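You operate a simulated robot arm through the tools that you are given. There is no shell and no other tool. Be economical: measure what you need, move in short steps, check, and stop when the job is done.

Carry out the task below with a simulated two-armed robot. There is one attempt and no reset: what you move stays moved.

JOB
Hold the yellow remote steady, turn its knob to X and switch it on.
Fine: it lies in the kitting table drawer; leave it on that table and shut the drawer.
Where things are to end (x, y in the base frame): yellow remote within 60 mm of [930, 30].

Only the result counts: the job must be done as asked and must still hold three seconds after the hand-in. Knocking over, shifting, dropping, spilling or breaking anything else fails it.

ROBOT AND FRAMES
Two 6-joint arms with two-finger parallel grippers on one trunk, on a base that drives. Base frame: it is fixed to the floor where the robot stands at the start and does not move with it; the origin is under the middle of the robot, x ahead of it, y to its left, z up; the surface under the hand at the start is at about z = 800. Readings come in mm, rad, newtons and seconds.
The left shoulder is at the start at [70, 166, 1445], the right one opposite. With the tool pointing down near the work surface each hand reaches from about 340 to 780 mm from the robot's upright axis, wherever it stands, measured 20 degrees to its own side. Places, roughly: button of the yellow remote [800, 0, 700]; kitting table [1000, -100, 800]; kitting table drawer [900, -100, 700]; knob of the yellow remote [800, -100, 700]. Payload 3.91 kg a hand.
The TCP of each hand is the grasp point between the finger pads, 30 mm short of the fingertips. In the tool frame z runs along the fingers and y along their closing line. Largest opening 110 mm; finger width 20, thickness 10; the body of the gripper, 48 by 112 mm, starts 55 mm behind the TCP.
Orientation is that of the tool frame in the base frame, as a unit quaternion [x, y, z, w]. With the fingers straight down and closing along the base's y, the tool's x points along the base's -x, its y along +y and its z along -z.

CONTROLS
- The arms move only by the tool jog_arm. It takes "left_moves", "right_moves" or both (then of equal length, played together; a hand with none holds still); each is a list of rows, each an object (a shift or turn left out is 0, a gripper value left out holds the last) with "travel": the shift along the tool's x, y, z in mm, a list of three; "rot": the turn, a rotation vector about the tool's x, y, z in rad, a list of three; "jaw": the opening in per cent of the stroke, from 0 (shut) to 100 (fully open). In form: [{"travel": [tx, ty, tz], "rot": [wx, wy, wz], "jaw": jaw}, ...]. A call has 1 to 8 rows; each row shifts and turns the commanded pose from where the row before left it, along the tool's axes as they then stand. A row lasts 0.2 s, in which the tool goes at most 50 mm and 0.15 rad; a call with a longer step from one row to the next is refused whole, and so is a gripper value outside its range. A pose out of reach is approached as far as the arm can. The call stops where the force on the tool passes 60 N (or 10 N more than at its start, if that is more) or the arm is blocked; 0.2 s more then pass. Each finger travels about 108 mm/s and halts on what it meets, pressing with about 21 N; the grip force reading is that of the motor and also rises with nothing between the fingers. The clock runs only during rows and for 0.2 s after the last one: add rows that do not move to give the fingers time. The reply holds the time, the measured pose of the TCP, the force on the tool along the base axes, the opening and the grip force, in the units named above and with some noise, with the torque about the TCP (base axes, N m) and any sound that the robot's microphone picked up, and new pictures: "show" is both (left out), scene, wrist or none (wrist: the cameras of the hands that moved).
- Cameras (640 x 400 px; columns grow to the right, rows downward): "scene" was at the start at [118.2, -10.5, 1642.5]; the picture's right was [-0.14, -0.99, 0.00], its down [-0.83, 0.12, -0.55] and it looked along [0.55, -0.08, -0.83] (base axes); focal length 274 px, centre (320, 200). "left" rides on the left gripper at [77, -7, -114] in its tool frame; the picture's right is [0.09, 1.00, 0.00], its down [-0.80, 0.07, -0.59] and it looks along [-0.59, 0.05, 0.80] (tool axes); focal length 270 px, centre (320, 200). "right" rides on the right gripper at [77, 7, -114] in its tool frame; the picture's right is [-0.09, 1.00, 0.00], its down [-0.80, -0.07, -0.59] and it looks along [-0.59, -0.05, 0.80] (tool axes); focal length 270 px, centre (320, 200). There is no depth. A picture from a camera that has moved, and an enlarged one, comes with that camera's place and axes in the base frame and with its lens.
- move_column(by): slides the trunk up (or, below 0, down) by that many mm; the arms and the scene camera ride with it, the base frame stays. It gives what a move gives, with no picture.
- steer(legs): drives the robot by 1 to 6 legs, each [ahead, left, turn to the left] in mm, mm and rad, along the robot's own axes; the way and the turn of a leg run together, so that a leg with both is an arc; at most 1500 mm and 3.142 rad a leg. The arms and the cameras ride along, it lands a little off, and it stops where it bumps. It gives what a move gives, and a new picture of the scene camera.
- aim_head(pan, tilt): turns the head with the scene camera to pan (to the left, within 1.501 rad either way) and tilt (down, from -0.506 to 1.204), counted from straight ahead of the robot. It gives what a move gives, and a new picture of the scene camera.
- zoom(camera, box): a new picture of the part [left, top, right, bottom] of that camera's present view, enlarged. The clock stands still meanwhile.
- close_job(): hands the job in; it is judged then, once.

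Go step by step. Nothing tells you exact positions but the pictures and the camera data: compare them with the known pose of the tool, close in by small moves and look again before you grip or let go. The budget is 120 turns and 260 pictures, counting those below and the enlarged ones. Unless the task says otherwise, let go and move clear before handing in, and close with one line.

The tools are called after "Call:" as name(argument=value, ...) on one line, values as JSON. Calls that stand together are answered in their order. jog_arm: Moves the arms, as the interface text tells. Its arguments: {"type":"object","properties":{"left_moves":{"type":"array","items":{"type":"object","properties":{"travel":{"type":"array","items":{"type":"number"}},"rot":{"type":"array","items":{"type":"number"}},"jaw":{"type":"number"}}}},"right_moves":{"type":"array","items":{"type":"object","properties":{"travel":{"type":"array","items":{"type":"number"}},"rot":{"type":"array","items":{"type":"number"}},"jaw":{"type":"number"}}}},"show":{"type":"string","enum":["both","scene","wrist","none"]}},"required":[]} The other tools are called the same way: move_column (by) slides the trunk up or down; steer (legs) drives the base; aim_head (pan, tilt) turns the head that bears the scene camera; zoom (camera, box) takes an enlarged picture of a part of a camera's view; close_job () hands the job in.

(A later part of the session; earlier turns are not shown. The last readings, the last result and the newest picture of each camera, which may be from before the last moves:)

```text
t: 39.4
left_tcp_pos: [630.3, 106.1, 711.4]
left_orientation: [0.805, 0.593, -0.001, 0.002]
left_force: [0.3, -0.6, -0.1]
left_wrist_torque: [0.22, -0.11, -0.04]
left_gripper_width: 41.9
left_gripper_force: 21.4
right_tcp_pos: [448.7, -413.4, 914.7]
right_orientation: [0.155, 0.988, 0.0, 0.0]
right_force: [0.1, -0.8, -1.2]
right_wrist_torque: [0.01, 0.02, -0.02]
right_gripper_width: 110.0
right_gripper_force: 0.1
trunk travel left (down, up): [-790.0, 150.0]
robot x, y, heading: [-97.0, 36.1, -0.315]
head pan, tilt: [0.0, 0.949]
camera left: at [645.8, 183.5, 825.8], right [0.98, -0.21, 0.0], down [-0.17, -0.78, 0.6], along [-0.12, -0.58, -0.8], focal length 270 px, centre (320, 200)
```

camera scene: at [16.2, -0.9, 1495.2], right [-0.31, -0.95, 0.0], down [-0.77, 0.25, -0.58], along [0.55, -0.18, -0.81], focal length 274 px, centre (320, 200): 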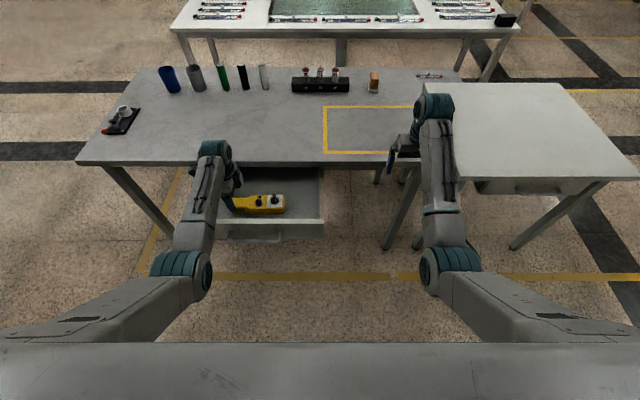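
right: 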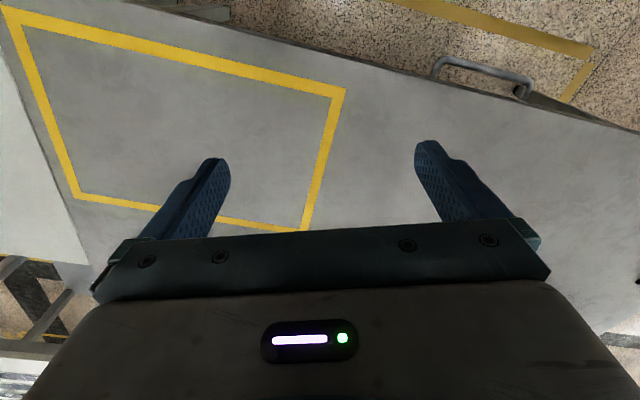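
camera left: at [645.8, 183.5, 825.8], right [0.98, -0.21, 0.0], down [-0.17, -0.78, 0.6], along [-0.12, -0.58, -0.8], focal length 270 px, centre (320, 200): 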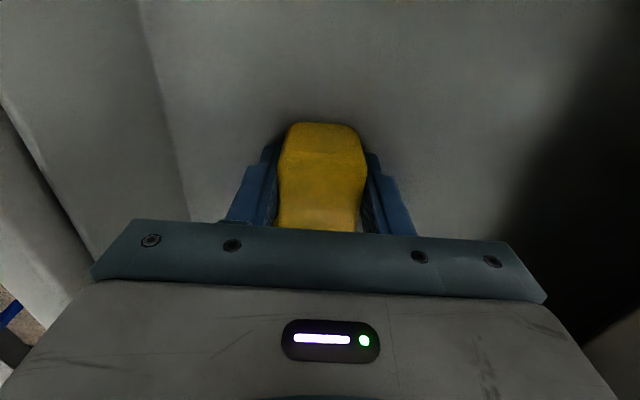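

Gripped at 42 mm. Lifting slowly clear of the drawer.

Call:
jog_arm(left_moves=[{"travel": [0, 0, -10]}, {"travel": [0, 0, -20]}, {"travel": [0, 0, -25]}, {"travel": [0, 0, -25]}, {"travel": [0, 0, -25]}, {"travel": [0, 0, -25]}, {"travel": [0, 0, -25]}, {"travel": [0, 0, -25]}])

```text
t: 41.2
left_tcp_pos: [630.2, 107.3, 892.1]
left_orientation: [0.805, 0.594, -0.001, 0.002]
left_force: [-0.2, 0.6, -3.0]
left_wrist_torque: [0.24, -0.09, 0.02]
left_gripper_width: 42.1
left_gripper_force: 20.8
right_tcp_pos: [449.2, -413.4, 914.1]
right_orientation: [0.155, 0.988, 0.0, -0.001]
right_force: [-0.1, 0.6, 0.0]
right_wrist_torque: [-0.01, -0.03, -0.03]
right_gripper_width: 110.1
right_gripper_force: 0.1
trunk travel left (down, up): [-790.0, 150.0]
robot x, y, heading: [-97.0, 37.2, -0.311]
head pan, tilt: [0.0, 0.949]
camera scene: at [16.2, -1.5, 1495.1], right [-0.31, -0.95, 0.0], down [-0.77, 0.25, -0.58], along [0.55, -0.18, -0.81], focal length 274 px, centre (320, 200)
camera left: at [645.4, 184.3, 1006.0], right [0.98, -0.21, 0.0], down [-0.17, -0.78, 0.6], along [-0.12, -0.58, -0.8], focal length 270 px, centre (320, 200)
```

scene: 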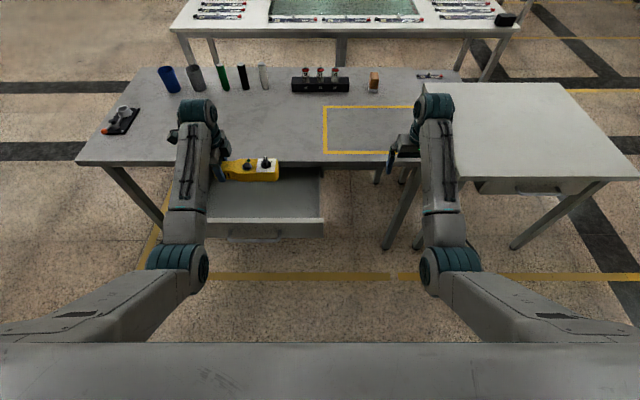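
left: 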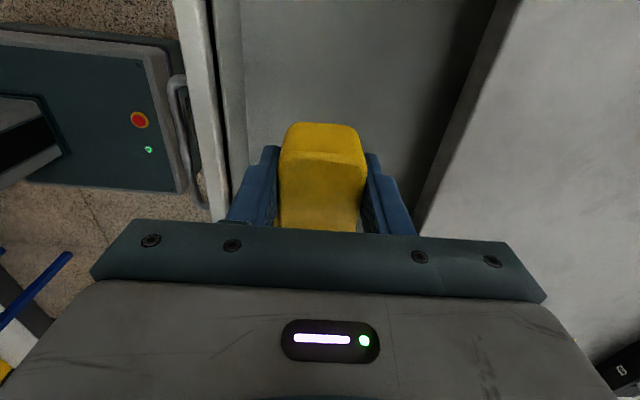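

The remote is held clear. Next I'll shut the drawer with the right hand, so I back off a little and shift left, then pitch the right hand forward with its fingers closed.

Call:
steer(legs=[[-80, 0, 0], [0, 200, 0]])

Call:
jog_arm(right_moves=[{"travel": [40, 0, 0], "rot": [0, -0.14, 0], "jaw": 0}, {"rot": [0, -0.14, 0], "travel": [25, 0, 0]}, {"rot": [0, -0.14, 0]}, {"rot": [0, -0.14, 0]}, {"rot": [0, -0.14, 0]}, {"rot": [0, -0.14, 0]}, {"rot": [0, -0.14, 0]}, {"rot": [0, -0.14, 0]}], show="both")

```text
t: 43.4
left_tcp_pos: [614.2, 324.7, 892.7]
left_orientation: [0.805, 0.593, 0.0, 0.002]
left_force: [0.0, -0.4, -2.7]
left_wrist_torque: [0.23, -0.06, 0.03]
left_gripper_width: 42.0
left_gripper_force: 21.0
right_tcp_pos: [432.5, -196.1, 914.8]
right_orientation: [0.157, 0.988, 0.0, 0.001]
right_force: [0.0, 0.0, -0.6]
right_wrist_torque: [0.03, -0.05, 0.01]
right_gripper_width: 110.0
right_gripper_force: 0.1
trunk travel left (down, up): [-790.0, 150.0]
robot x, y, heading: [-118.9, 256.0, -0.311]
head pan, tilt: [0.0, 0.949]
camera scene: at [0.5, 215.0, 1495.1], right [-0.31, -0.95, 0.0], down [-0.77, 0.25, -0.58], along [0.55, -0.18, -0.81], focal length 274 px, centre (320, 200)
```

scene: 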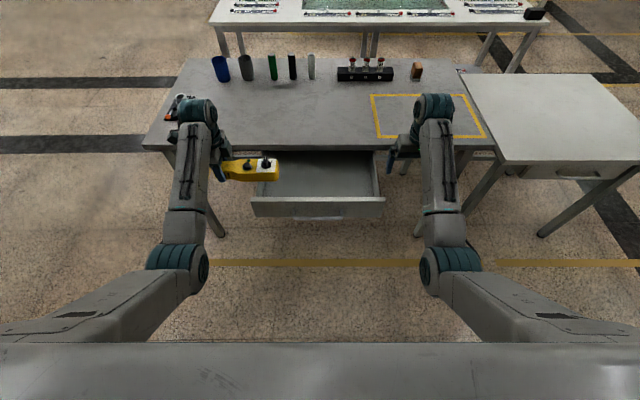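

```text
t: 45.2
left_tcp_pos: [614.8, 324.7, 892.3]
left_orientation: [0.805, 0.594, -0.001, 0.003]
left_force: [0.0, 0.5, -3.2]
left_wrist_torque: [0.21, -0.06, -0.02]
left_gripper_width: 41.9
left_gripper_force: 21.2
right_tcp_pos: [370.2, -176.5, 912.0]
right_orientation: [0.132, 0.837, -0.084, 0.525]
right_force: [-0.7, -0.2, 0.0]
right_wrist_torque: [0.0, 0.01, 0.03]
right_gripper_width: 0.0
right_gripper_force: 21.0
trunk travel left (down, up): [-790.0, 150.0]
robot x, y, heading: [-115.7, 254.5, -0.308]
head pan, tilt: [0.0, 0.949]
camera scene: at [0.5, 216.5, 1495.2], right [-0.31, -0.95, 0.0], down [-0.77, 0.25, -0.58], along [0.55, -0.18, -0.81], focal length 274 px, centre (320, 200)
camera right: at [244.2, -127.8, 891.2], right [0.34, 0.94, 0.08], down [-0.2, -0.01, 0.98], along [0.92, -0.35, 0.18], focal length 270 px, centre (320, 200)
```

scene: 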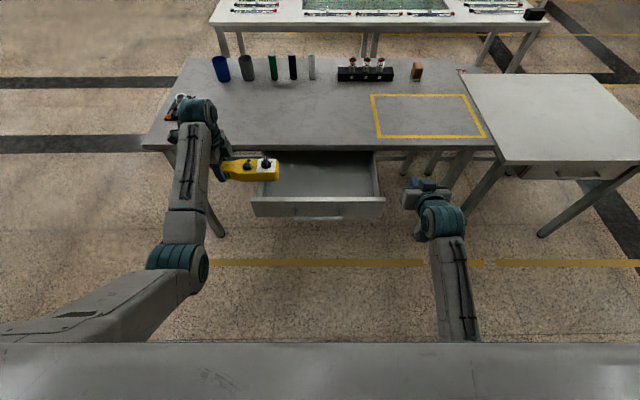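
right: 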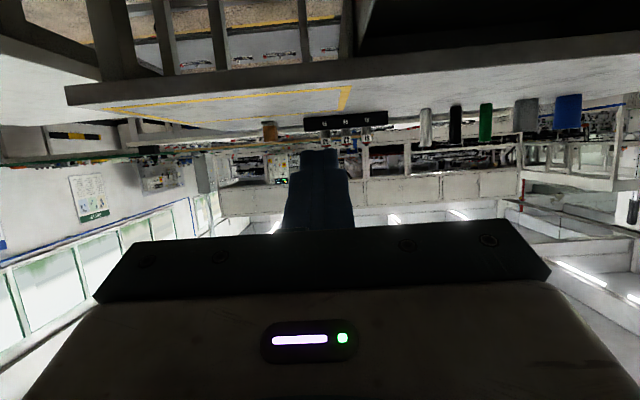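

The right hand is pitched with its fingers shut. I'll lower it in front of the drawer panel, to the right of the handle.

Call:
jog_arm(right_moves=[{"travel": [43, 0, 10]}, {"travel": [43, 0, 10]}, {"travel": [43, 0, 10]}, {"travel": [43, 0, 10]}, {"travel": [0, 42, 8]}, {"travel": [0, 42, 0]}, {"travel": [0, 42, 0]}], show="both")

```text
t: 46.8
left_tcp_pos: [614.4, 325.5, 890.5]
left_orientation: [0.805, 0.593, -0.002, 0.002]
left_force: [-1.4, 0.1, -2.5]
left_wrist_torque: [0.24, -0.05, 0.0]
left_gripper_width: 41.8
left_gripper_force: 20.4
right_tcp_pos: [381.4, -44.8, 735.2]
right_orientation: [0.131, 0.837, -0.084, 0.525]
right_force: [0.1, -0.1, 0.1]
right_wrist_torque: [0.01, 0.0, 0.01]
right_gripper_width: 0.0
right_gripper_force: 20.9
trunk travel left (down, up): [-790.0, 150.0]
robot x, y, heading: [-115.4, 255.8, -0.312]
head pan, tilt: [0.0, 0.949]
camera scene: at [1.4, 217.9, 1495.1], right [-0.31, -0.95, 0.0], down [-0.77, 0.25, -0.58], along [0.55, -0.18, -0.81], focal length 274 px, centre (320, 200)
camera right: at [253.2, 3.1, 714.5], right [0.34, 0.94, 0.08], down [-0.2, -0.01, 0.98], along [0.92, -0.35, 0.18], focal length 270 px, centre (320, 200)
```

scene: 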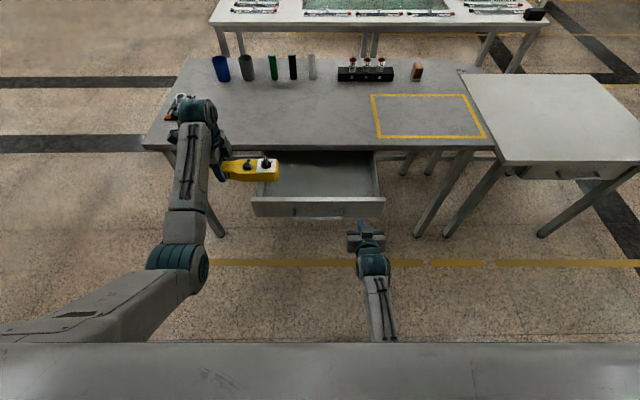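
right: 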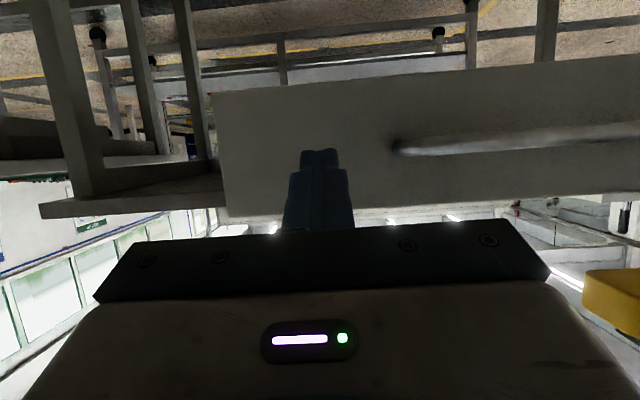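

The fingertips face the panel squarely. Pushing the drawer shut with straight-ahead rows.

Call:
jog_arm(right_moves=[{"travel": [-17.4, 0, 36]}, {"travel": [-17.4, 0, 36]}, {"travel": [-17.4, 0, 36]}, {"travel": [-17.4, 0, 36]}, {"travel": [-17.4, 0, 36]}, {"travel": [-17.4, 0, 36]}], show="both")

```text
t: 48.2
left_tcp_pos: [614.6, 325.0, 891.0]
left_orientation: [0.805, 0.593, -0.001, 0.001]
left_force: [0.9, -0.4, -1.9]
left_wrist_torque: [0.24, -0.07, 0.01]
left_gripper_width: 41.8
left_gripper_force: 20.8
right_tcp_pos: [610.4, -119.9, 733.7]
right_orientation: [0.132, 0.838, -0.082, 0.523]
right_force: [-0.6, 0.0, 0.4]
right_wrist_torque: [0.03, -0.05, -0.04]
right_gripper_width: 0.0
right_gripper_force: 21.2
trunk travel left (down, up): [-790.0, 150.0]
robot x, y, heading: [-113.3, 252.7, -0.316]
head pan, tilt: [0.0, 0.949]
camera scene: at [3.2, 215.6, 1494.9], right [-0.31, -0.95, 0.0], down [-0.78, 0.25, -0.58], along [0.55, -0.18, -0.81], focal length 274 px, centre (320, 200)
camera right: at [483.7, -72.7, 714.0], right [0.34, 0.94, 0.08], down [-0.2, -0.01, 0.98], along [0.92, -0.35, 0.18], focal length 270 px, centre (320, 200)
```

scene: 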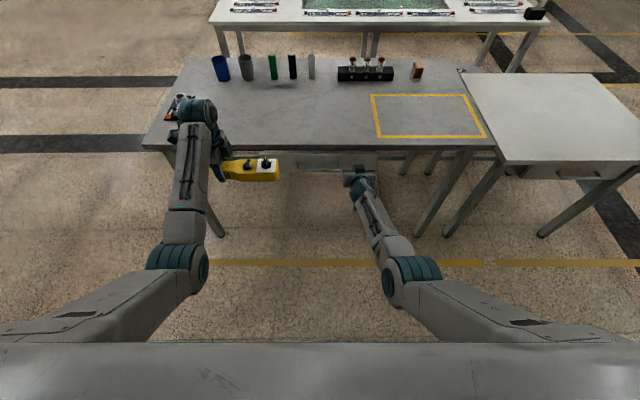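
right: 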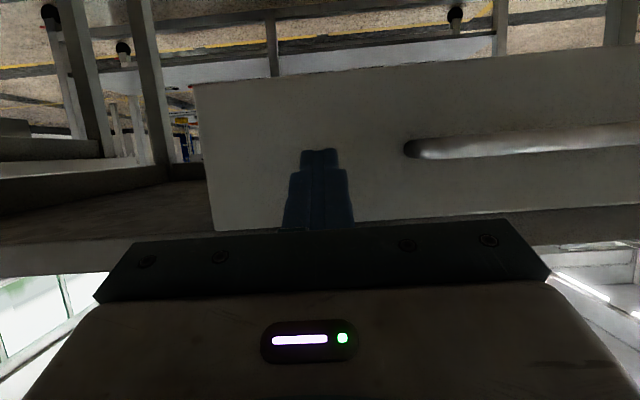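

The drawer is nearly shut. Continuing in smaller steps until it seats.

Call:
jog_arm(right_moves=[{"travel": [-6.5, 0, 13.5]}, {"travel": [-6.5, 0, 13.5]}, {"travel": [-4.35, 0, 9]}, {"travel": [-4.35, 0, 9]}, {"travel": [-4.35, 0, 9]}, {"travel": [-4.35, 0, 9]}], show="both")

```text
t: 49.6
left_tcp_pos: [612.3, 324.3, 893.4]
left_orientation: [0.805, 0.593, 0.0, 0.003]
left_force: [0.1, -0.4, -3.6]
left_wrist_torque: [0.26, -0.04, 0.0]
left_gripper_width: 41.9
left_gripper_force: 21.3
right_tcp_pos: [657.0, -130.8, 756.6]
right_orientation: [0.132, 0.84, -0.081, 0.52]
right_force: [-27.3, 6.2, -13.5]
right_wrist_torque: [0.18, 0.54, -0.09]
right_gripper_width: 0.0
right_gripper_force: 21.2
right hand out of reach, approached as far as the arm can: row 3, 4, 5, 6
trunk travel left (down, up): [-790.0, 150.0]
robot x, y, heading: [-113.8, 254.1, -0.31]
head pan, tilt: [0.0, 0.949]
camera scene: at [-1.0, 215.6, 1494.9], right [-0.31, -0.95, 0.0], down [-0.77, 0.25, -0.58], along [0.55, -0.18, -0.81], focal length 274 px, centre (320, 200)
camera right: at [528.9, -82.3, 737.8], right [0.34, 0.94, 0.08], down [-0.19, -0.01, 0.98], along [0.92, -0.35, 0.17], focal length 270 px, centre (320, 200)
```

scene: 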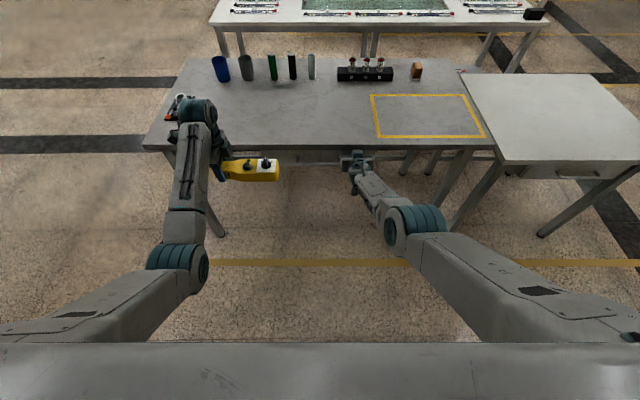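
right: 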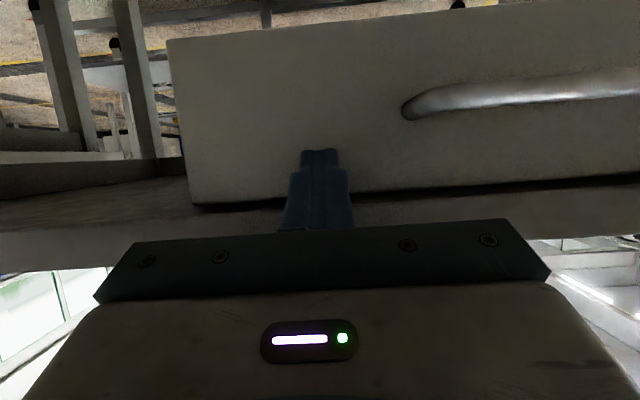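

The hand ran to the end of its reach and rose a bit. I'll back it off, drive 70 mm closer and push again to be sure that the drawer is seated.

Call:
jog_arm(right_moves=[{"travel": [15, 0, -35]}, {"travel": [15, 0, -35]}, {"travel": [27, 0, 5]}], show="none")

Call:
steer(legs=[[70, 0, 0]])

Call:
zoom(camera="scene", box=[220, 120, 412, 240])

```text
t: 50.4
left_tcp_pos: [616.8, 324.8, 889.8]
left_orientation: [0.805, 0.593, -0.002, 0.0]
left_force: [1.1, 0.0, -2.9]
left_wrist_torque: [0.23, -0.03, 0.03]
left_gripper_width: 41.8
left_gripper_force: 20.8
right_tcp_pos: [583.4, -105.3, 739.1]
right_orientation: [0.132, 0.837, -0.083, 0.524]
right_force: [0.2, -0.8, 0.0]
right_wrist_torque: [0.03, 0.0, -0.03]
right_gripper_width: 0.0
right_gripper_force: 20.6
right hand out of reach, approached as far as the arm can: row 1
trunk travel left (down, up): [-790.0, 150.0]
robot x, y, heading: [-114.3, 256.1, -0.313]
head pan, tilt: [0.0, 0.949]
```

```text
t: 51.5
left_tcp_pos: [678.8, 303.6, 892.4]
left_orientation: [0.805, 0.593, -0.001, 0.001]
left_force: [-0.5, -0.7, -3.8]
left_wrist_torque: [0.23, -0.05, 0.03]
left_gripper_width: 42.0
left_gripper_force: 21.1
right_tcp_pos: [647.5, -127.2, 742.0]
right_orientation: [0.133, 0.837, -0.085, 0.524]
right_force: [0.3, -0.2, 0.3]
right_wrist_torque: [-0.01, 0.02, -0.01]
right_gripper_width: 0.0
right_gripper_force: 21.4
trunk travel left (down, up): [-790.0, 150.0]
robot x, y, heading: [-50.1, 231.2, -0.311]
head pan, tilt: [0.0, 0.949]
camera scene: at [65.8, 195.1, 1495.3], right [-0.31, -0.95, 0.0], down [-0.77, 0.25, -0.58], along [0.55, -0.18, -0.81], focal length 274 px, centre (320, 200)
```

scene: 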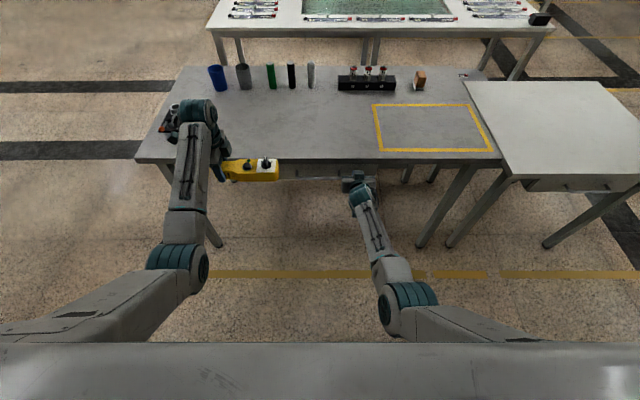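

```text
3.33 times, centred on (316, 180) of scene
camera zoom: at [65.8, 195.1, 1495.3], right [-0.31, -0.95, 0.0], down [-0.77, 0.25, -0.58], along [0.55, -0.18, -0.81], focal length 913 px, centre (333, 267)
```

zoom: 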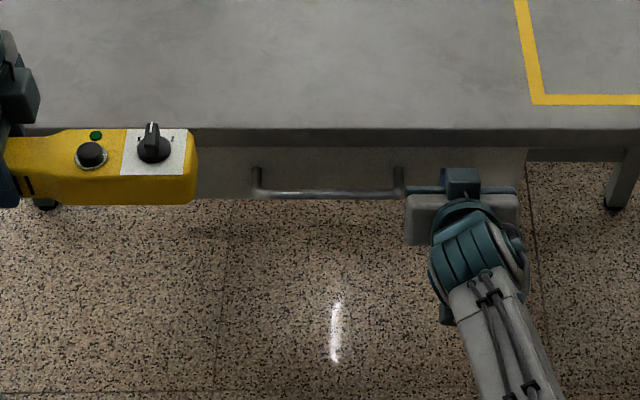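

Pushing again with the arm now well in reach, until it meets resistance.

Call:
jog_arm(right_moves=[{"travel": [-4.35, 0, 9]}, {"travel": [-4.35, 0, 9]}, {"travel": [-4.35, 0, 9]}, {"travel": [-4.35, 0, 9]}, {"travel": [-2.2, 0, 4.5]}], show="wrist")

```text
t: 52.2
left_tcp_pos: [670.9, 305.0, 897.4]
left_orientation: [0.806, 0.592, 0.0, 0.003]
left_force: [1.0, 0.2, -2.2]
left_wrist_torque: [0.23, -0.1, 0.01]
left_gripper_width: 42.0
left_gripper_force: 21.2
right_tcp_pos: [655.8, -129.2, 737.8]
right_orientation: [0.133, 0.84, -0.082, 0.52]
right_force: [-35.9, 11.2, 19.4]
right_wrist_torque: [-0.11, -0.24, 0.04]
right_gripper_width: 0.2
right_gripper_force: 21.0
trunk travel left (down, up): [-790.0, 150.0]
robot x, y, heading: [-49.5, 233.1, -0.314]
head pan, tilt: [0.0, 0.949]
stopped in row 3 (right hand): the force on the tool passed its limit at 72 N (the readings are from after the stop); the commanded pose is now the measured one
camera right: at [529.7, -80.0, 718.2], right [0.34, 0.94, 0.08], down [-0.19, -0.01, 0.98], along [0.92, -0.35, 0.17], focal length 270 px, centre (320, 200)
```

right: 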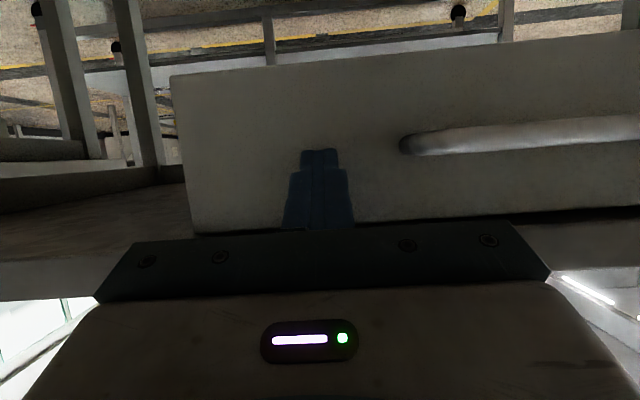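

The drawer is solidly shut: the stop is at the same place, with over 60 N of resistance. I'll retract the right hand, lift it and bring it back to tool-down.

Call:
jog_arm(right_moves=[{"travel": [18, 0, -40]}, {"travel": [18, 0, -40]}, {"travel": [-38, -10, -25]}, {"travel": [-40, -10, -25]}, {"travel": [-40, -10, -20]}, {"travel": [-40, -10, -20]}, {"travel": [-30, 0, -20], "rot": [0, 0.14, 0]}, {"rot": [0, 0.14, 0]}], show="none")

Call:
jog_arm(right_moves=[{"rot": [0, 0.14, 0]}, {"rot": [0, 0.14, 0]}, {"rot": [0, 0.14, 0]}, {"rot": [0, 0.14, 0]}, {"rot": [0, 0.14, 0]}, {"rot": [0, 0.14, 0]}], show="scene")

```text
t: 54.0
left_tcp_pos: [678.0, 302.9, 890.5]
left_orientation: [0.805, 0.593, -0.001, 0.001]
left_force: [-1.1, -0.1, -2.6]
left_wrist_torque: [0.26, -0.07, 0.0]
left_gripper_width: 42.0
left_gripper_force: 21.1
right_tcp_pos: [555.1, -138.1, 952.2]
right_orientation: [0.145, 0.906, -0.063, 0.393]
right_force: [-0.4, -0.3, -0.1]
right_wrist_torque: [-0.01, 0.0, 0.0]
right_gripper_width: 0.0
right_gripper_force: 20.8
trunk travel left (down, up): [-790.0, 150.0]
robot x, y, heading: [-52.7, 235.9, -0.316]
head pan, tilt: [0.0, 0.949]
```

```text
t: 55.4
left_tcp_pos: [678.7, 302.5, 890.8]
left_orientation: [0.805, 0.593, -0.001, 0.001]
left_force: [0.3, 0.2, -2.7]
left_wrist_torque: [0.24, -0.05, -0.01]
left_gripper_width: 41.9
left_gripper_force: 20.5
right_tcp_pos: [558.7, -138.7, 947.9]
right_orientation: [0.156, 0.988, 0.001, -0.009]
right_force: [0.5, 0.0, -0.1]
right_wrist_torque: [-0.02, -0.01, -0.04]
right_gripper_width: 0.0
right_gripper_force: 20.7
right hand out of reach, approached as far as the arm can: row 6
trunk travel left (down, up): [-790.0, 150.0]
robot x, y, heading: [-49.4, 234.6, -0.313]
head pan, tilt: [0.0, 0.949]
camera scene: at [66.7, 195.1, 1495.0], right [-0.31, -0.95, 0.0], down [-0.77, 0.25, -0.58], along [0.55, -0.18, -0.81], focal length 274 px, centre (320, 200)
```

scene: 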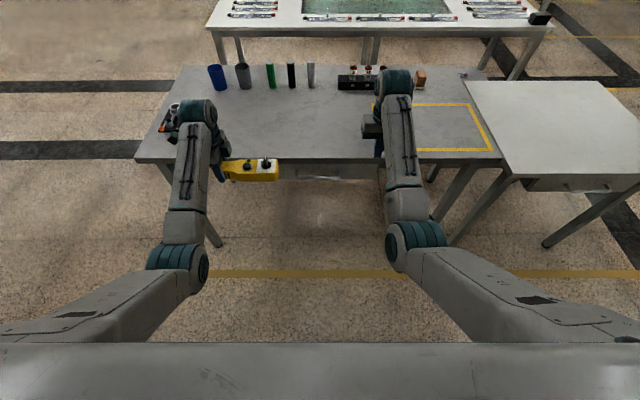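

Now I'll raise the trunk, then drive ahead and left to bring the target spot on the table within reach of both hands.

Call:
move_column(by=120)

Call:
steer(legs=[[0, 59, 0], [300, 0, 0]])

```text
t: 56.9
left_tcp_pos: [677.5, 303.3, 1010.5]
left_orientation: [0.806, 0.592, -0.001, 0.001]
left_force: [0.2, 0.4, -3.7]
left_wrist_torque: [0.24, -0.08, 0.04]
left_gripper_width: 42.0
left_gripper_force: 20.8
right_tcp_pos: [558.5, -137.4, 1068.4]
right_orientation: [0.156, 0.988, 0.001, -0.007]
right_force: [-0.2, 0.1, 0.0]
right_wrist_torque: [0.02, 0.02, 0.02]
right_gripper_width: 0.0
right_gripper_force: 21.0
trunk travel left (down, up): [-910.0, 30.0]
robot x, y, heading: [-47.5, 232.1, -0.316]
head pan, tilt: [0.0, 0.949]
```

```text
t: 59.5
left_tcp_pos: [986.7, 264.3, 1011.9]
left_orientation: [0.806, 0.592, -0.001, 0.003]
left_force: [-0.6, -0.3, -3.4]
left_wrist_torque: [0.19, -0.08, 0.03]
left_gripper_width: 41.7
left_gripper_force: 20.9
right_tcp_pos: [865.1, -176.2, 1070.9]
right_orientation: [0.158, 0.987, 0.001, -0.007]
right_force: [0.3, 0.7, 0.3]
right_wrist_torque: [0.02, 0.02, -0.04]
right_gripper_width: 0.0
right_gripper_force: 20.8
trunk travel left (down, up): [-910.0, 30.0]
robot x, y, heading: [260.8, 195.6, -0.317]
head pan, tilt: [0.0, 0.949]
camera scene: at [372.2, 159.0, 1615.4], right [-0.31, -0.95, 0.0], down [-0.77, 0.25, -0.58], along [0.55, -0.18, -0.81], focal length 274 px, centre (320, 200)
```

scene: 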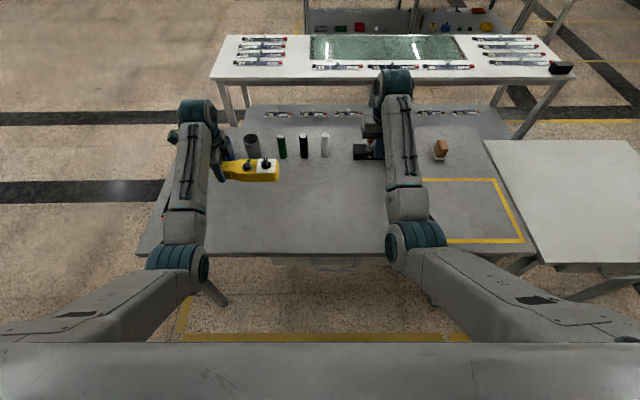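

The left hand goes to [946, 93] so that the remote's centre lands near [925, 28]. I'll move sideways first, staying high.

Call:
jog_arm(left_moves=[{"travel": [-44, 3, 0]}, {"travel": [-44, 4, 0]}, {"travel": [-44, 4, 0]}, {"travel": [-43, 3, 0]}, {"travel": [0, 0, 45]}, {"travel": [0, 0, 45]}, {}], show="both")

```text
t: 61.1
left_tcp_pos: [947.5, 91.8, 921.1]
left_orientation: [0.806, 0.592, -0.001, 0.002]
left_force: [-0.5, -0.9, -3.6]
left_wrist_torque: [0.23, -0.09, 0.01]
left_gripper_width: 41.9
left_gripper_force: 20.8
right_tcp_pos: [866.0, -178.9, 1069.5]
right_orientation: [0.159, 0.987, 0.001, -0.008]
right_force: [0.4, -1.1, -0.4]
right_wrist_torque: [0.02, 0.01, 0.02]
right_gripper_width: 0.2
right_gripper_force: 21.2
trunk travel left (down, up): [-910.0, 30.0]
robot x, y, heading: [259.3, 194.8, -0.316]
head pan, tilt: [0.0, 0.949]
camera scene: at [374.1, 156.3, 1615.1], right [-0.31, -0.95, 0.0], down [-0.77, 0.25, -0.58], along [0.55, -0.18, -0.81], focal length 274 px, centre (320, 200)
camera left: at [964.4, 169.5, 1033.7], right [0.98, -0.21, 0.0], down [-0.17, -0.78, 0.6], along [-0.13, -0.58, -0.8], focal length 270 px, centre (320, 200)
```

scene: 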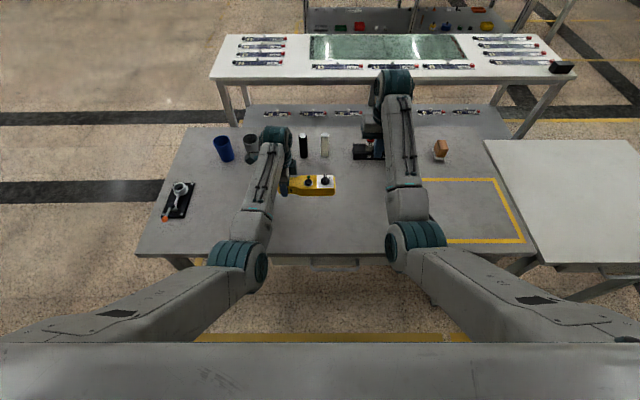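
left: 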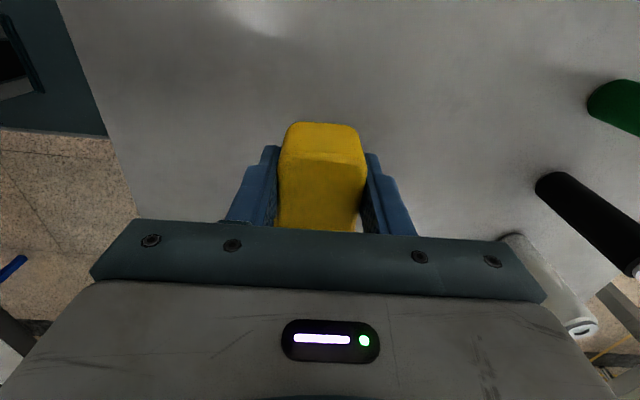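

Clear of the cylinders by over 200 mm. Descending to the table.

Call:
jog_arm(left_moves=[{"travel": [0, 0, 40]}, {"travel": [0, 0, 30]}, {"travel": [0, 0, 10]}, {}], show="scene")

```text
t: 62.1
left_tcp_pos: [947.4, 93.3, 840.9]
left_orientation: [0.806, 0.592, -0.001, 0.002]
left_force: [-0.5, 0.4, -2.5]
left_wrist_torque: [0.22, -0.1, -0.01]
left_gripper_width: 41.7
left_gripper_force: 20.8
right_tcp_pos: [866.1, -176.6, 1070.0]
right_orientation: [0.159, 0.987, 0.001, -0.008]
right_force: [0.6, 0.2, -0.2]
right_wrist_torque: [0.02, -0.04, -0.02]
right_gripper_width: 0.0
right_gripper_force: 21.1
trunk travel left (down, up): [-910.0, 30.0]
robot x, y, heading: [258.6, 199.2, -0.313]
head pan, tilt: [0.0, 0.949]
camera scene: at [375.0, 158.0, 1615.1], right [-0.31, -0.95, 0.0], down [-0.77, 0.25, -0.58], along [0.55, -0.18, -0.81], focal length 274 px, centre (320, 200)
```

scene: 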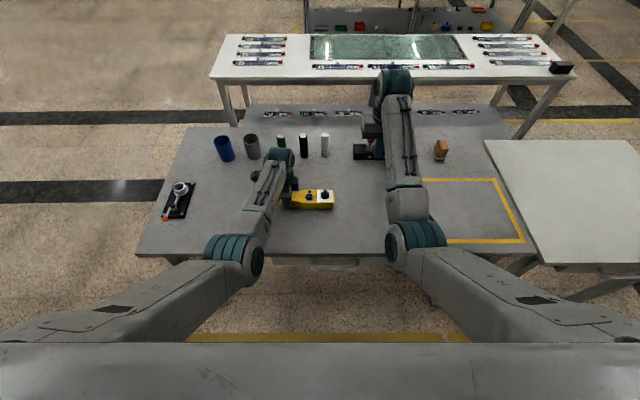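

Call:
jog_arm(left_moves=[{"travel": [0, 0, 4]}, {"travel": [0, 0, 3]}, {"travel": [0, 0, 3]}, {}], show="none")

Call:
zoom(camera="scene", box=[264, 170, 360, 230])

```text
t: 63.1
left_tcp_pos: [949.4, 93.3, 832.0]
left_orientation: [0.806, 0.592, -0.001, 0.001]
left_force: [0.3, -0.2, -2.2]
left_wrist_torque: [0.05, -0.01, 0.01]
left_gripper_width: 42.0
left_gripper_force: 21.0
right_tcp_pos: [866.5, -177.2, 1070.2]
right_orientation: [0.157, 0.988, 0.001, -0.008]
right_force: [0.0, -0.1, 0.2]
right_wrist_torque: [-0.02, -0.03, -0.03]
right_gripper_width: 0.1
right_gripper_force: 20.8
trunk travel left (down, up): [-910.0, 30.0]
robot x, y, heading: [258.2, 196.5, -0.314]
head pan, tilt: [0.0, 0.949]
```

```text
6.67 times, centred on (312, 200) of scene
camera zoom: at [374.6, 157.7, 1615.1], right [-0.31, -0.95, 0.0], down [-0.77, 0.25, -0.58], along [0.55, -0.18, -0.81], focal length 1826 px, centre (373, 200)
```

zoom: 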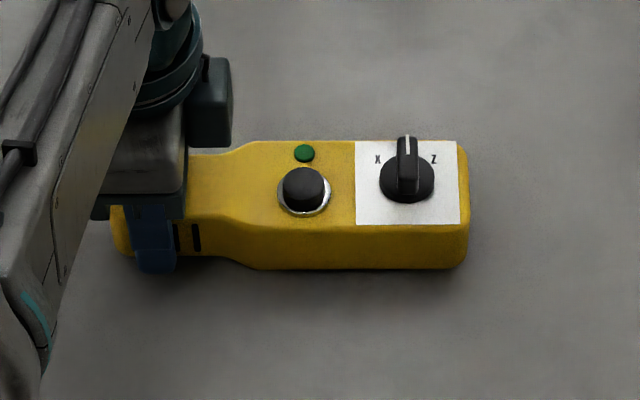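

The remote's far end touches the table, and the knob now points away from the robot with X to its upper left and Z to its upper right. I'll seat the remote by another millimetre and bring the right hand over the knob, near [908, -30].

Call:
jog_arm(left_moves=[{"travel": [0, 0, 1.5]}, {}, {}, {}, {}, {}, {}], right_moves=[{"travel": [6, 38, 0], "jaw": 40}, {"travel": [0, 38, 0]}, {"travel": [0, 38, 0]}, {"travel": [0, 38, 0]}, {"travel": [0, 0, 45]}, {"travel": [0, 0, 45]}, {"travel": [0, 0, 40]}], show="both")

Call:
zoom(camera="scene", box=[304, 175, 352, 205])

```text
t: 64.7
left_tcp_pos: [948.3, 91.8, 830.6]
left_orientation: [0.806, 0.592, -0.002, 0.001]
left_force: [1.0, 0.6, 0.0]
left_wrist_torque: [-0.24, 0.1, -0.1]
left_gripper_width: 41.7
left_gripper_force: 20.8
right_tcp_pos: [905.0, -30.2, 938.8]
right_orientation: [0.157, 0.988, 0.001, -0.007]
right_force: [0.4, -0.3, 0.4]
right_wrist_torque: [-0.03, 0.0, 0.02]
right_gripper_width: 43.9
right_gripper_force: 0.1
trunk travel left (down, up): [-910.0, 30.0]
robot x, y, heading: [259.6, 196.4, -0.314]
head pan, tilt: [0.0, 0.949]
camera scene: at [374.4, 158.1, 1615.2], right [-0.31, -0.95, 0.0], down [-0.77, 0.25, -0.58], along [0.55, -0.18, -0.81], focal length 274 px, centre (320, 200)
camera right: at [836.9, 0.0, 1054.3], right [0.39, 0.92, 0.0], down [0.75, -0.32, 0.58], along [0.53, -0.23, -0.81], focal length 270 px, centre (320, 200)
camera left: at [965.1, 169.7, 944.3], right [0.98, -0.21, 0.0], down [-0.17, -0.78, 0.6], along [-0.13, -0.58, -0.8], focal length 270 px, centre (320, 200)
```

scene: 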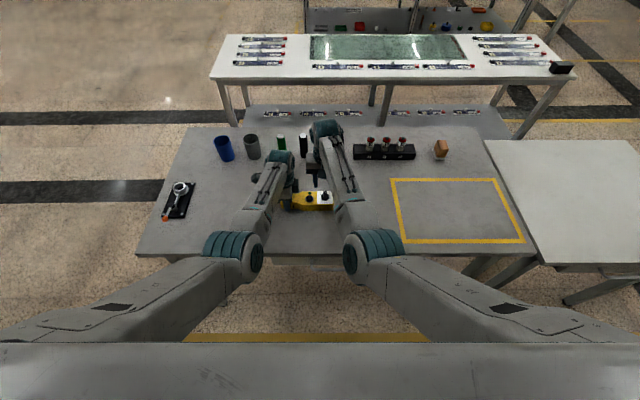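
right: 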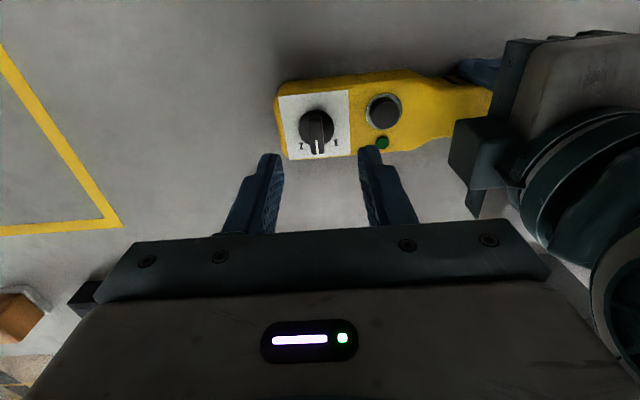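
left: 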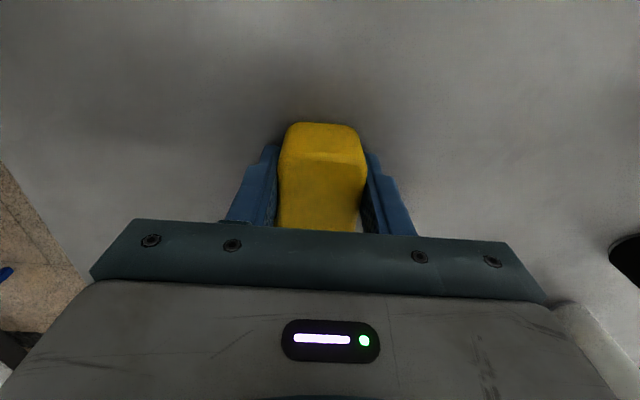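

```text
13.33 times, centred on (328, 190) of scene
camera zoom: at [374.4, 158.1, 1615.2], right [-0.31, -0.95, 0.0], down [-0.77, 0.25, -0.58], along [0.55, -0.18, -0.81], focal length 3653 px, centre (213, 333)
```

zoom: 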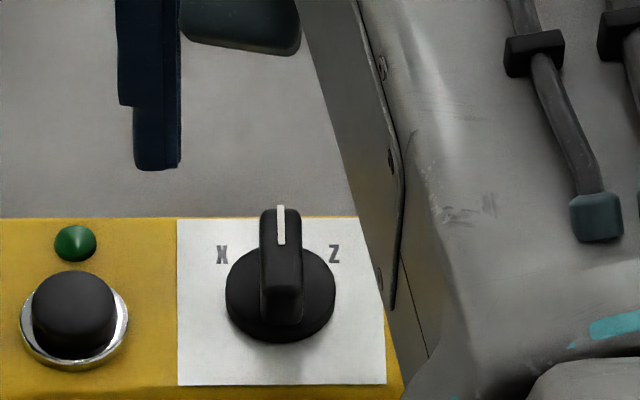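

Call:
zoom(camera="right", box=[264, 70, 424, 170])

```text
4.00 times, centred on (344, 120) of right
camera zoom: at [836.9, 0.0, 1054.3], right [0.39, 0.92, 0.0], down [0.75, -0.32, 0.58], along [0.53, -0.23, -0.81], focal length 1081 px, centre (224, 520)
```

zoom: 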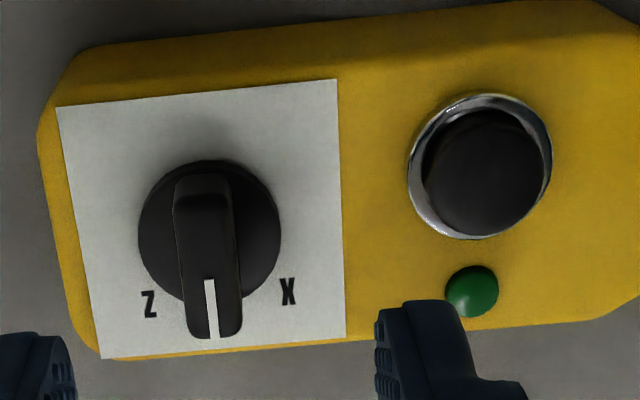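

The knob's fin is about 11 mm wide, 31 mm long and points to Y; X lies 45° counter-clockwise seen from above. I'll centre on [906.5, -33] and descend with the jaws straddling the fin.

Call:
jog_arm(right_moves=[{"travel": [-2.3, -2.4, 30]}, {"travel": [0, 0, 20]}, {"travel": [0, 0, 5]}, {}], show="wrist")

Call:
zoom(camera="scene", box=[296, 165, 360, 205])

```text
t: 65.7
left_tcp_pos: [948.7, 92.4, 830.1]
left_orientation: [0.806, 0.592, -0.001, 0.003]
left_force: [-0.5, 1.3, -0.2]
left_wrist_torque: [-0.01, 0.09, -0.11]
left_gripper_width: 41.9
left_gripper_force: 20.7
right_tcp_pos: [907.4, -32.1, 885.4]
right_orientation: [0.158, 0.987, 0.002, -0.008]
right_force: [0.5, 0.4, -0.4]
right_wrist_torque: [0.0, -0.02, -0.03]
right_gripper_width: 44.4
right_gripper_force: 0.1
trunk travel left (down, up): [-910.0, 30.0]
robot x, y, heading: [259.4, 196.6, -0.318]
head pan, tilt: [0.0, 0.949]
camera right: at [839.4, -3.3, 999.5], right [0.39, 0.92, 0.0], down [0.75, -0.32, 0.58], along [0.53, -0.23, -0.81], focal length 270 px, centre (320, 200)
```

right: 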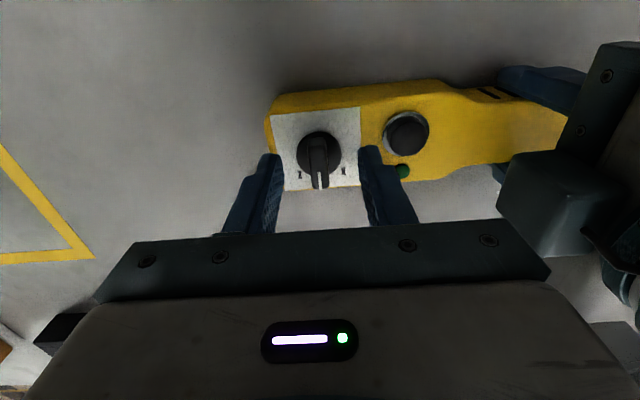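

```text
10.00 times, centred on (328, 185) of scene
camera zoom: at [374.4, 157.9, 1615.1], right [-0.31, -0.95, 0.0], down [-0.77, 0.25, -0.58], along [0.55, -0.18, -0.81], focal length 2740 px, centre (240, 350)
```

zoom: 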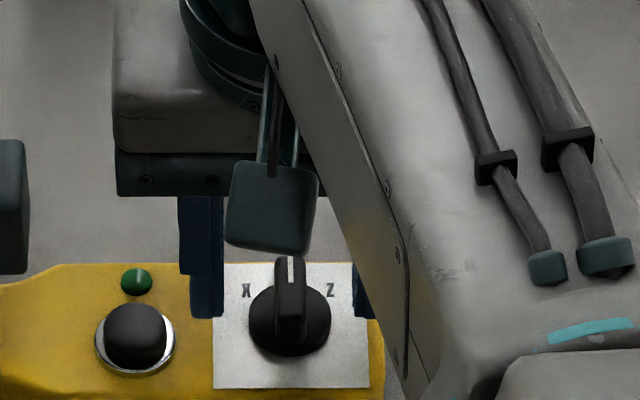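

Centred on the knob. Descending in small steps until the tips just touch the remote's face.

Call:
jog_arm(right_moves=[{"travel": [0, 0, 4]}, {"travel": [0, 0, 4]}, {"travel": [0, 0, 3]}, {}], show="none")

Call:
zoom(camera="right", box=[232, 80, 424, 200])

```text
t: 66.7
left_tcp_pos: [949.0, 92.0, 830.5]
left_orientation: [0.806, 0.592, -0.001, 0.002]
left_force: [-1.5, -0.1, -2.0]
left_wrist_torque: [0.09, 0.0, -0.09]
left_gripper_width: 41.9
left_gripper_force: 21.3
right_tcp_pos: [907.5, -32.7, 874.4]
right_orientation: [0.158, 0.987, 0.001, -0.008]
right_force: [0.0, -0.2, -0.1]
right_wrist_torque: [0.03, 0.03, 0.02]
right_gripper_width: 44.2
right_gripper_force: 0.0
trunk travel left (down, up): [-910.0, 30.0]
robot x, y, heading: [259.6, 194.9, -0.315]
head pan, tilt: [0.0, 0.949]
```

```text
3.33 times, centred on (328, 140) of right
camera zoom: at [838.8, -3.9, 988.2], right [0.39, 0.92, 0.0], down [0.75, -0.32, 0.58], along [0.53, -0.23, -0.81], focal length 901 px, centre (293, 400)
```

zoom: 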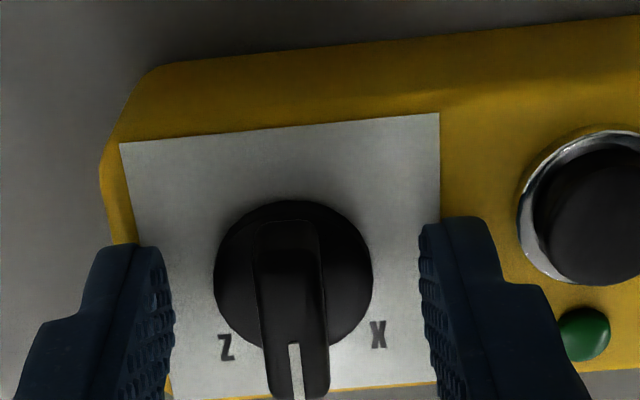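

Call:
jog_arm(right_moves=[{"travel": [0, 0, 3]}, {"travel": [0, 0, 2]}, {"travel": [0, 0, 2]}, {}], show="none")

Call:
zoom(camera="right", box=[232, 80, 424, 200])

```text
t: 67.7
left_tcp_pos: [947.1, 93.1, 830.9]
left_orientation: [0.806, 0.592, -0.001, 0.002]
left_force: [8.2, -3.7, -15.6]
left_wrist_torque: [0.31, 0.16, 0.71]
left_gripper_width: 41.7
left_gripper_force: 20.7
right_tcp_pos: [906.8, -31.5, 870.7]
right_orientation: [0.158, 0.987, 0.002, -0.004]
right_force: [-6.6, 0.6, 33.2]
right_wrist_torque: [0.83, -0.28, 0.45]
right_gripper_width: 43.5
right_gripper_force: 0.0
trunk travel left (down, up): [-910.0, 30.0]
robot x, y, heading: [261.6, 196.7, -0.31]
head pan, tilt: [0.0, 0.949]
```

```text
3.33 times, centred on (328, 140) of right
camera zoom: at [837.8, -2.5, 984.4], right [0.39, 0.92, 0.0], down [0.74, -0.32, 0.59], along [0.54, -0.23, -0.81], focal length 901 px, centre (293, 400)
```

zoom: 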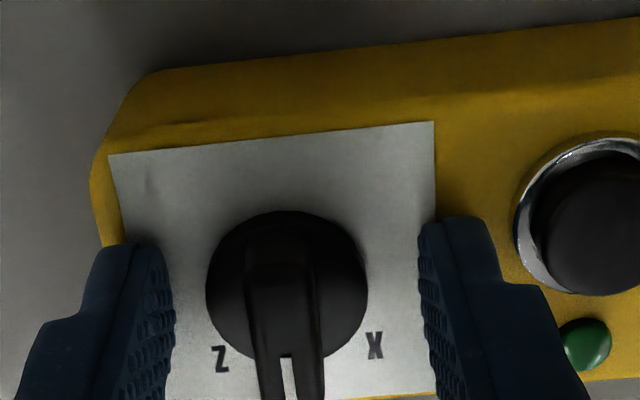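

Contact with the remote's face at TCP z of about 871. I'll rise 13 mm so the tips clear the disc, then close on the fin.

Call:
jog_arm(right_moves=[{"travel": [0, 0, -13]}, {}, {"jaw": 0}, {}, {}], show="none")

Call:
zoom(camera="right", box=[232, 80, 424, 200])

```text
t: 68.9
left_tcp_pos: [949.2, 92.6, 831.0]
left_orientation: [0.806, 0.592, -0.001, 0.002]
left_force: [1.0, -0.3, 3.9]
left_wrist_torque: [-0.67, 0.22, 0.22]
left_gripper_width: 42.2
left_gripper_force: 20.8
right_tcp_pos: [906.3, -34.3, 877.9]
right_orientation: [0.158, 0.987, 0.001, -0.009]
right_force: [-1.0, 1.0, -3.5]
right_wrist_torque: [-0.01, 0.08, 0.0]
right_gripper_width: 10.4
right_gripper_force: 20.9
trunk travel left (down, up): [-910.0, 30.0]
robot x, y, heading: [262.1, 194.8, -0.315]
head pan, tilt: [0.0, 0.949]
```

```text
3.33 times, centred on (328, 140) of right
camera zoom: at [837.6, -4.0, 992.7], right [0.39, 0.92, 0.0], down [0.75, -0.32, 0.58], along [0.53, -0.23, -0.81], focal length 901 px, centre (293, 400)
```

zoom: 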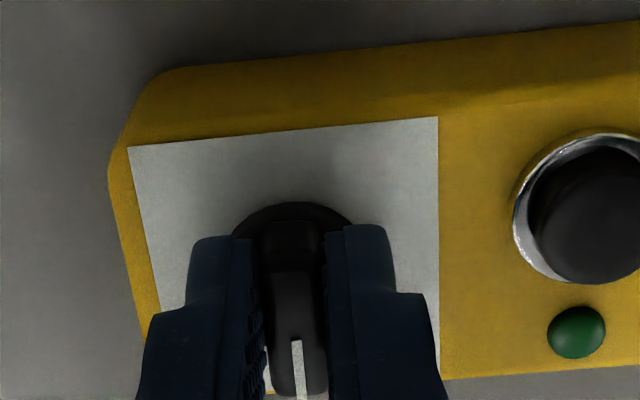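

The fin is gripped. Turning it counter-clockwise (seen from above) by 45° toward X.

Call:
jog_arm(right_moves=[{"rot": [0, 0, -0.112]}, {"rot": [0, 0, -0.112]}, {"rot": [0, 0, -0.112]}, {"rot": [0, 0, -0.112]}, {"rot": [0, 0, -0.112]}, {"rot": [0, 0, -0.112]}, {"rot": [0, 0, -0.113]}, {}], show="wrist")

Call:
zoom(camera="scene", box=[296, 165, 360, 205])

```text
t: 70.7
left_tcp_pos: [950.3, 92.6, 831.0]
left_orientation: [0.806, 0.592, -0.001, 0.0]
left_force: [10.6, 18.9, 0.4]
left_wrist_torque: [0.08, -0.02, 0.41]
left_gripper_width: 41.6
left_gripper_force: 21.1
right_tcp_pos: [906.3, -34.0, 879.8]
right_orientation: [-0.233, 0.973, 0.003, -0.007]
right_force: [-9.6, -20.2, 0.9]
right_wrist_torque: [-0.83, 0.49, -0.06]
right_gripper_width: 10.9
right_gripper_force: 20.5
trunk travel left (down, up): [-910.0, 30.0]
robot x, y, heading: [257.9, 193.0, -0.315]
head pan, tilt: [0.0, 0.949]
camera right: at [837.9, -63.5, 993.5], right [-0.37, 0.93, 0.01], down [0.76, 0.3, 0.58], along [0.54, 0.22, -0.81], focal length 270 px, centre (320, 200)
```

right: 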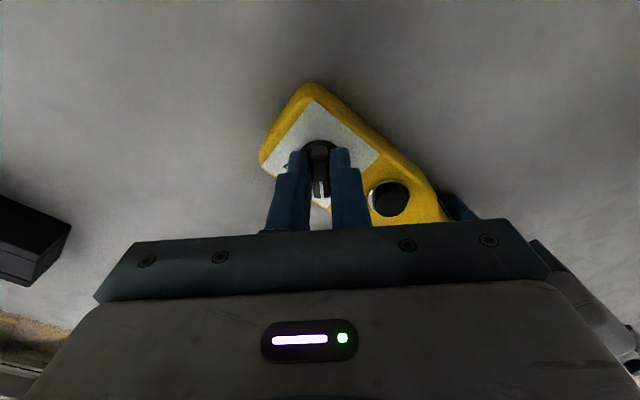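

```text
10.00 times, centred on (328, 185) of scene
camera zoom: at [374.1, 157.4, 1615.2], right [-0.31, -0.95, 0.0], down [-0.77, 0.25, -0.58], along [0.55, -0.18, -0.81], focal length 2740 px, centre (240, 350)
```

zoom: 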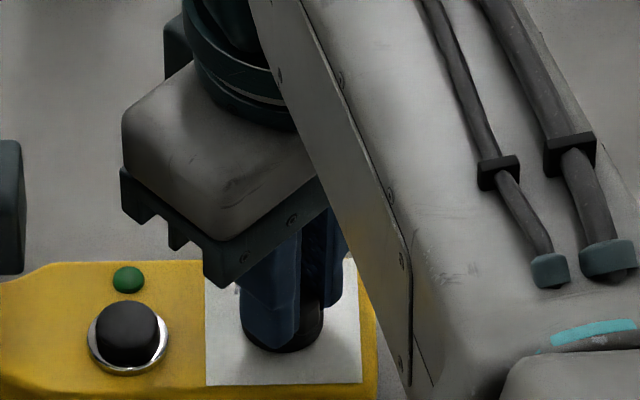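

The hand turned 45° and the remote stayed put. I'll open, rise and check where the pointer stands.

Call:
jog_arm(right_moves=[{"jaw": 35}, {}, {"travel": [0, 0, -30]}, {"travel": [0, 0, -30]}, {}], show="none")

Call:
zoom(camera="right", box=[240, 80, 432, 200])

Call:
zoom(camera="scene", box=[296, 165, 360, 205])

```text
t: 71.9
left_tcp_pos: [949.3, 92.1, 830.7]
left_orientation: [0.806, 0.592, -0.001, 0.002]
left_force: [-0.8, 0.0, -1.4]
left_wrist_torque: [0.29, -0.04, 0.04]
left_gripper_width: 42.2
left_gripper_force: 20.9
right_tcp_pos: [906.6, -33.7, 940.9]
right_orientation: [-0.232, 0.973, 0.004, -0.006]
right_force: [0.3, 1.1, 0.0]
right_wrist_torque: [0.0, 0.0, 0.0]
right_gripper_width: 38.4
right_gripper_force: 0.1
trunk travel left (down, up): [-910.0, 30.0]
robot x, y, heading: [258.3, 197.8, -0.315]
head pan, tilt: [0.0, 0.949]
```

```text
3.33 times, centred on (336, 140) of right
camera zoom: at [837.8, -63.0, 1055.0], right [-0.37, 0.93, 0.01], down [0.76, 0.3, 0.58], along [0.54, 0.22, -0.81], focal length 901 px, centre (267, 400)
```

zoom: 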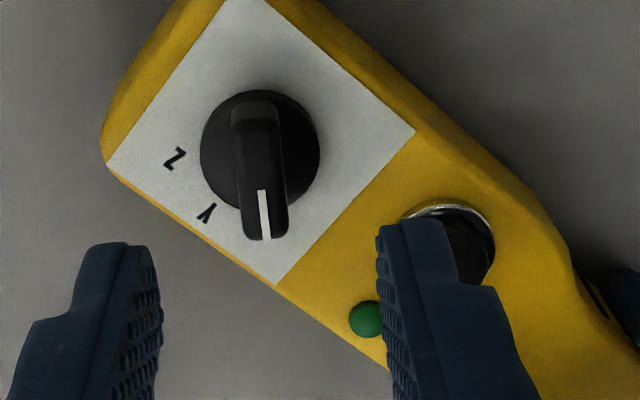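

```text
10.00 times, centred on (328, 185) of scene
camera zoom: at [374.3, 157.5, 1615.1], right [-0.31, -0.95, 0.0], down [-0.77, 0.25, -0.58], along [0.55, -0.18, -0.81], focal length 2740 px, centre (240, 350)
```

zoom: 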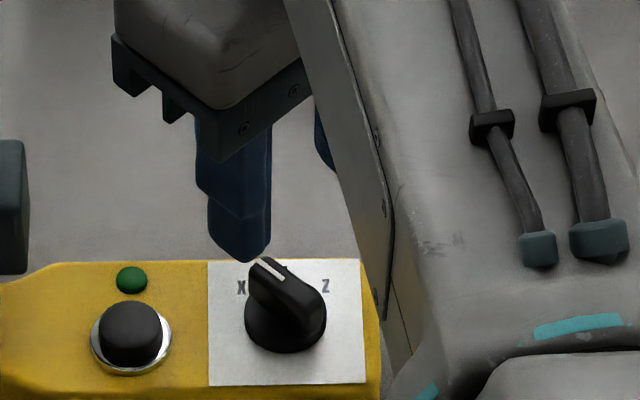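

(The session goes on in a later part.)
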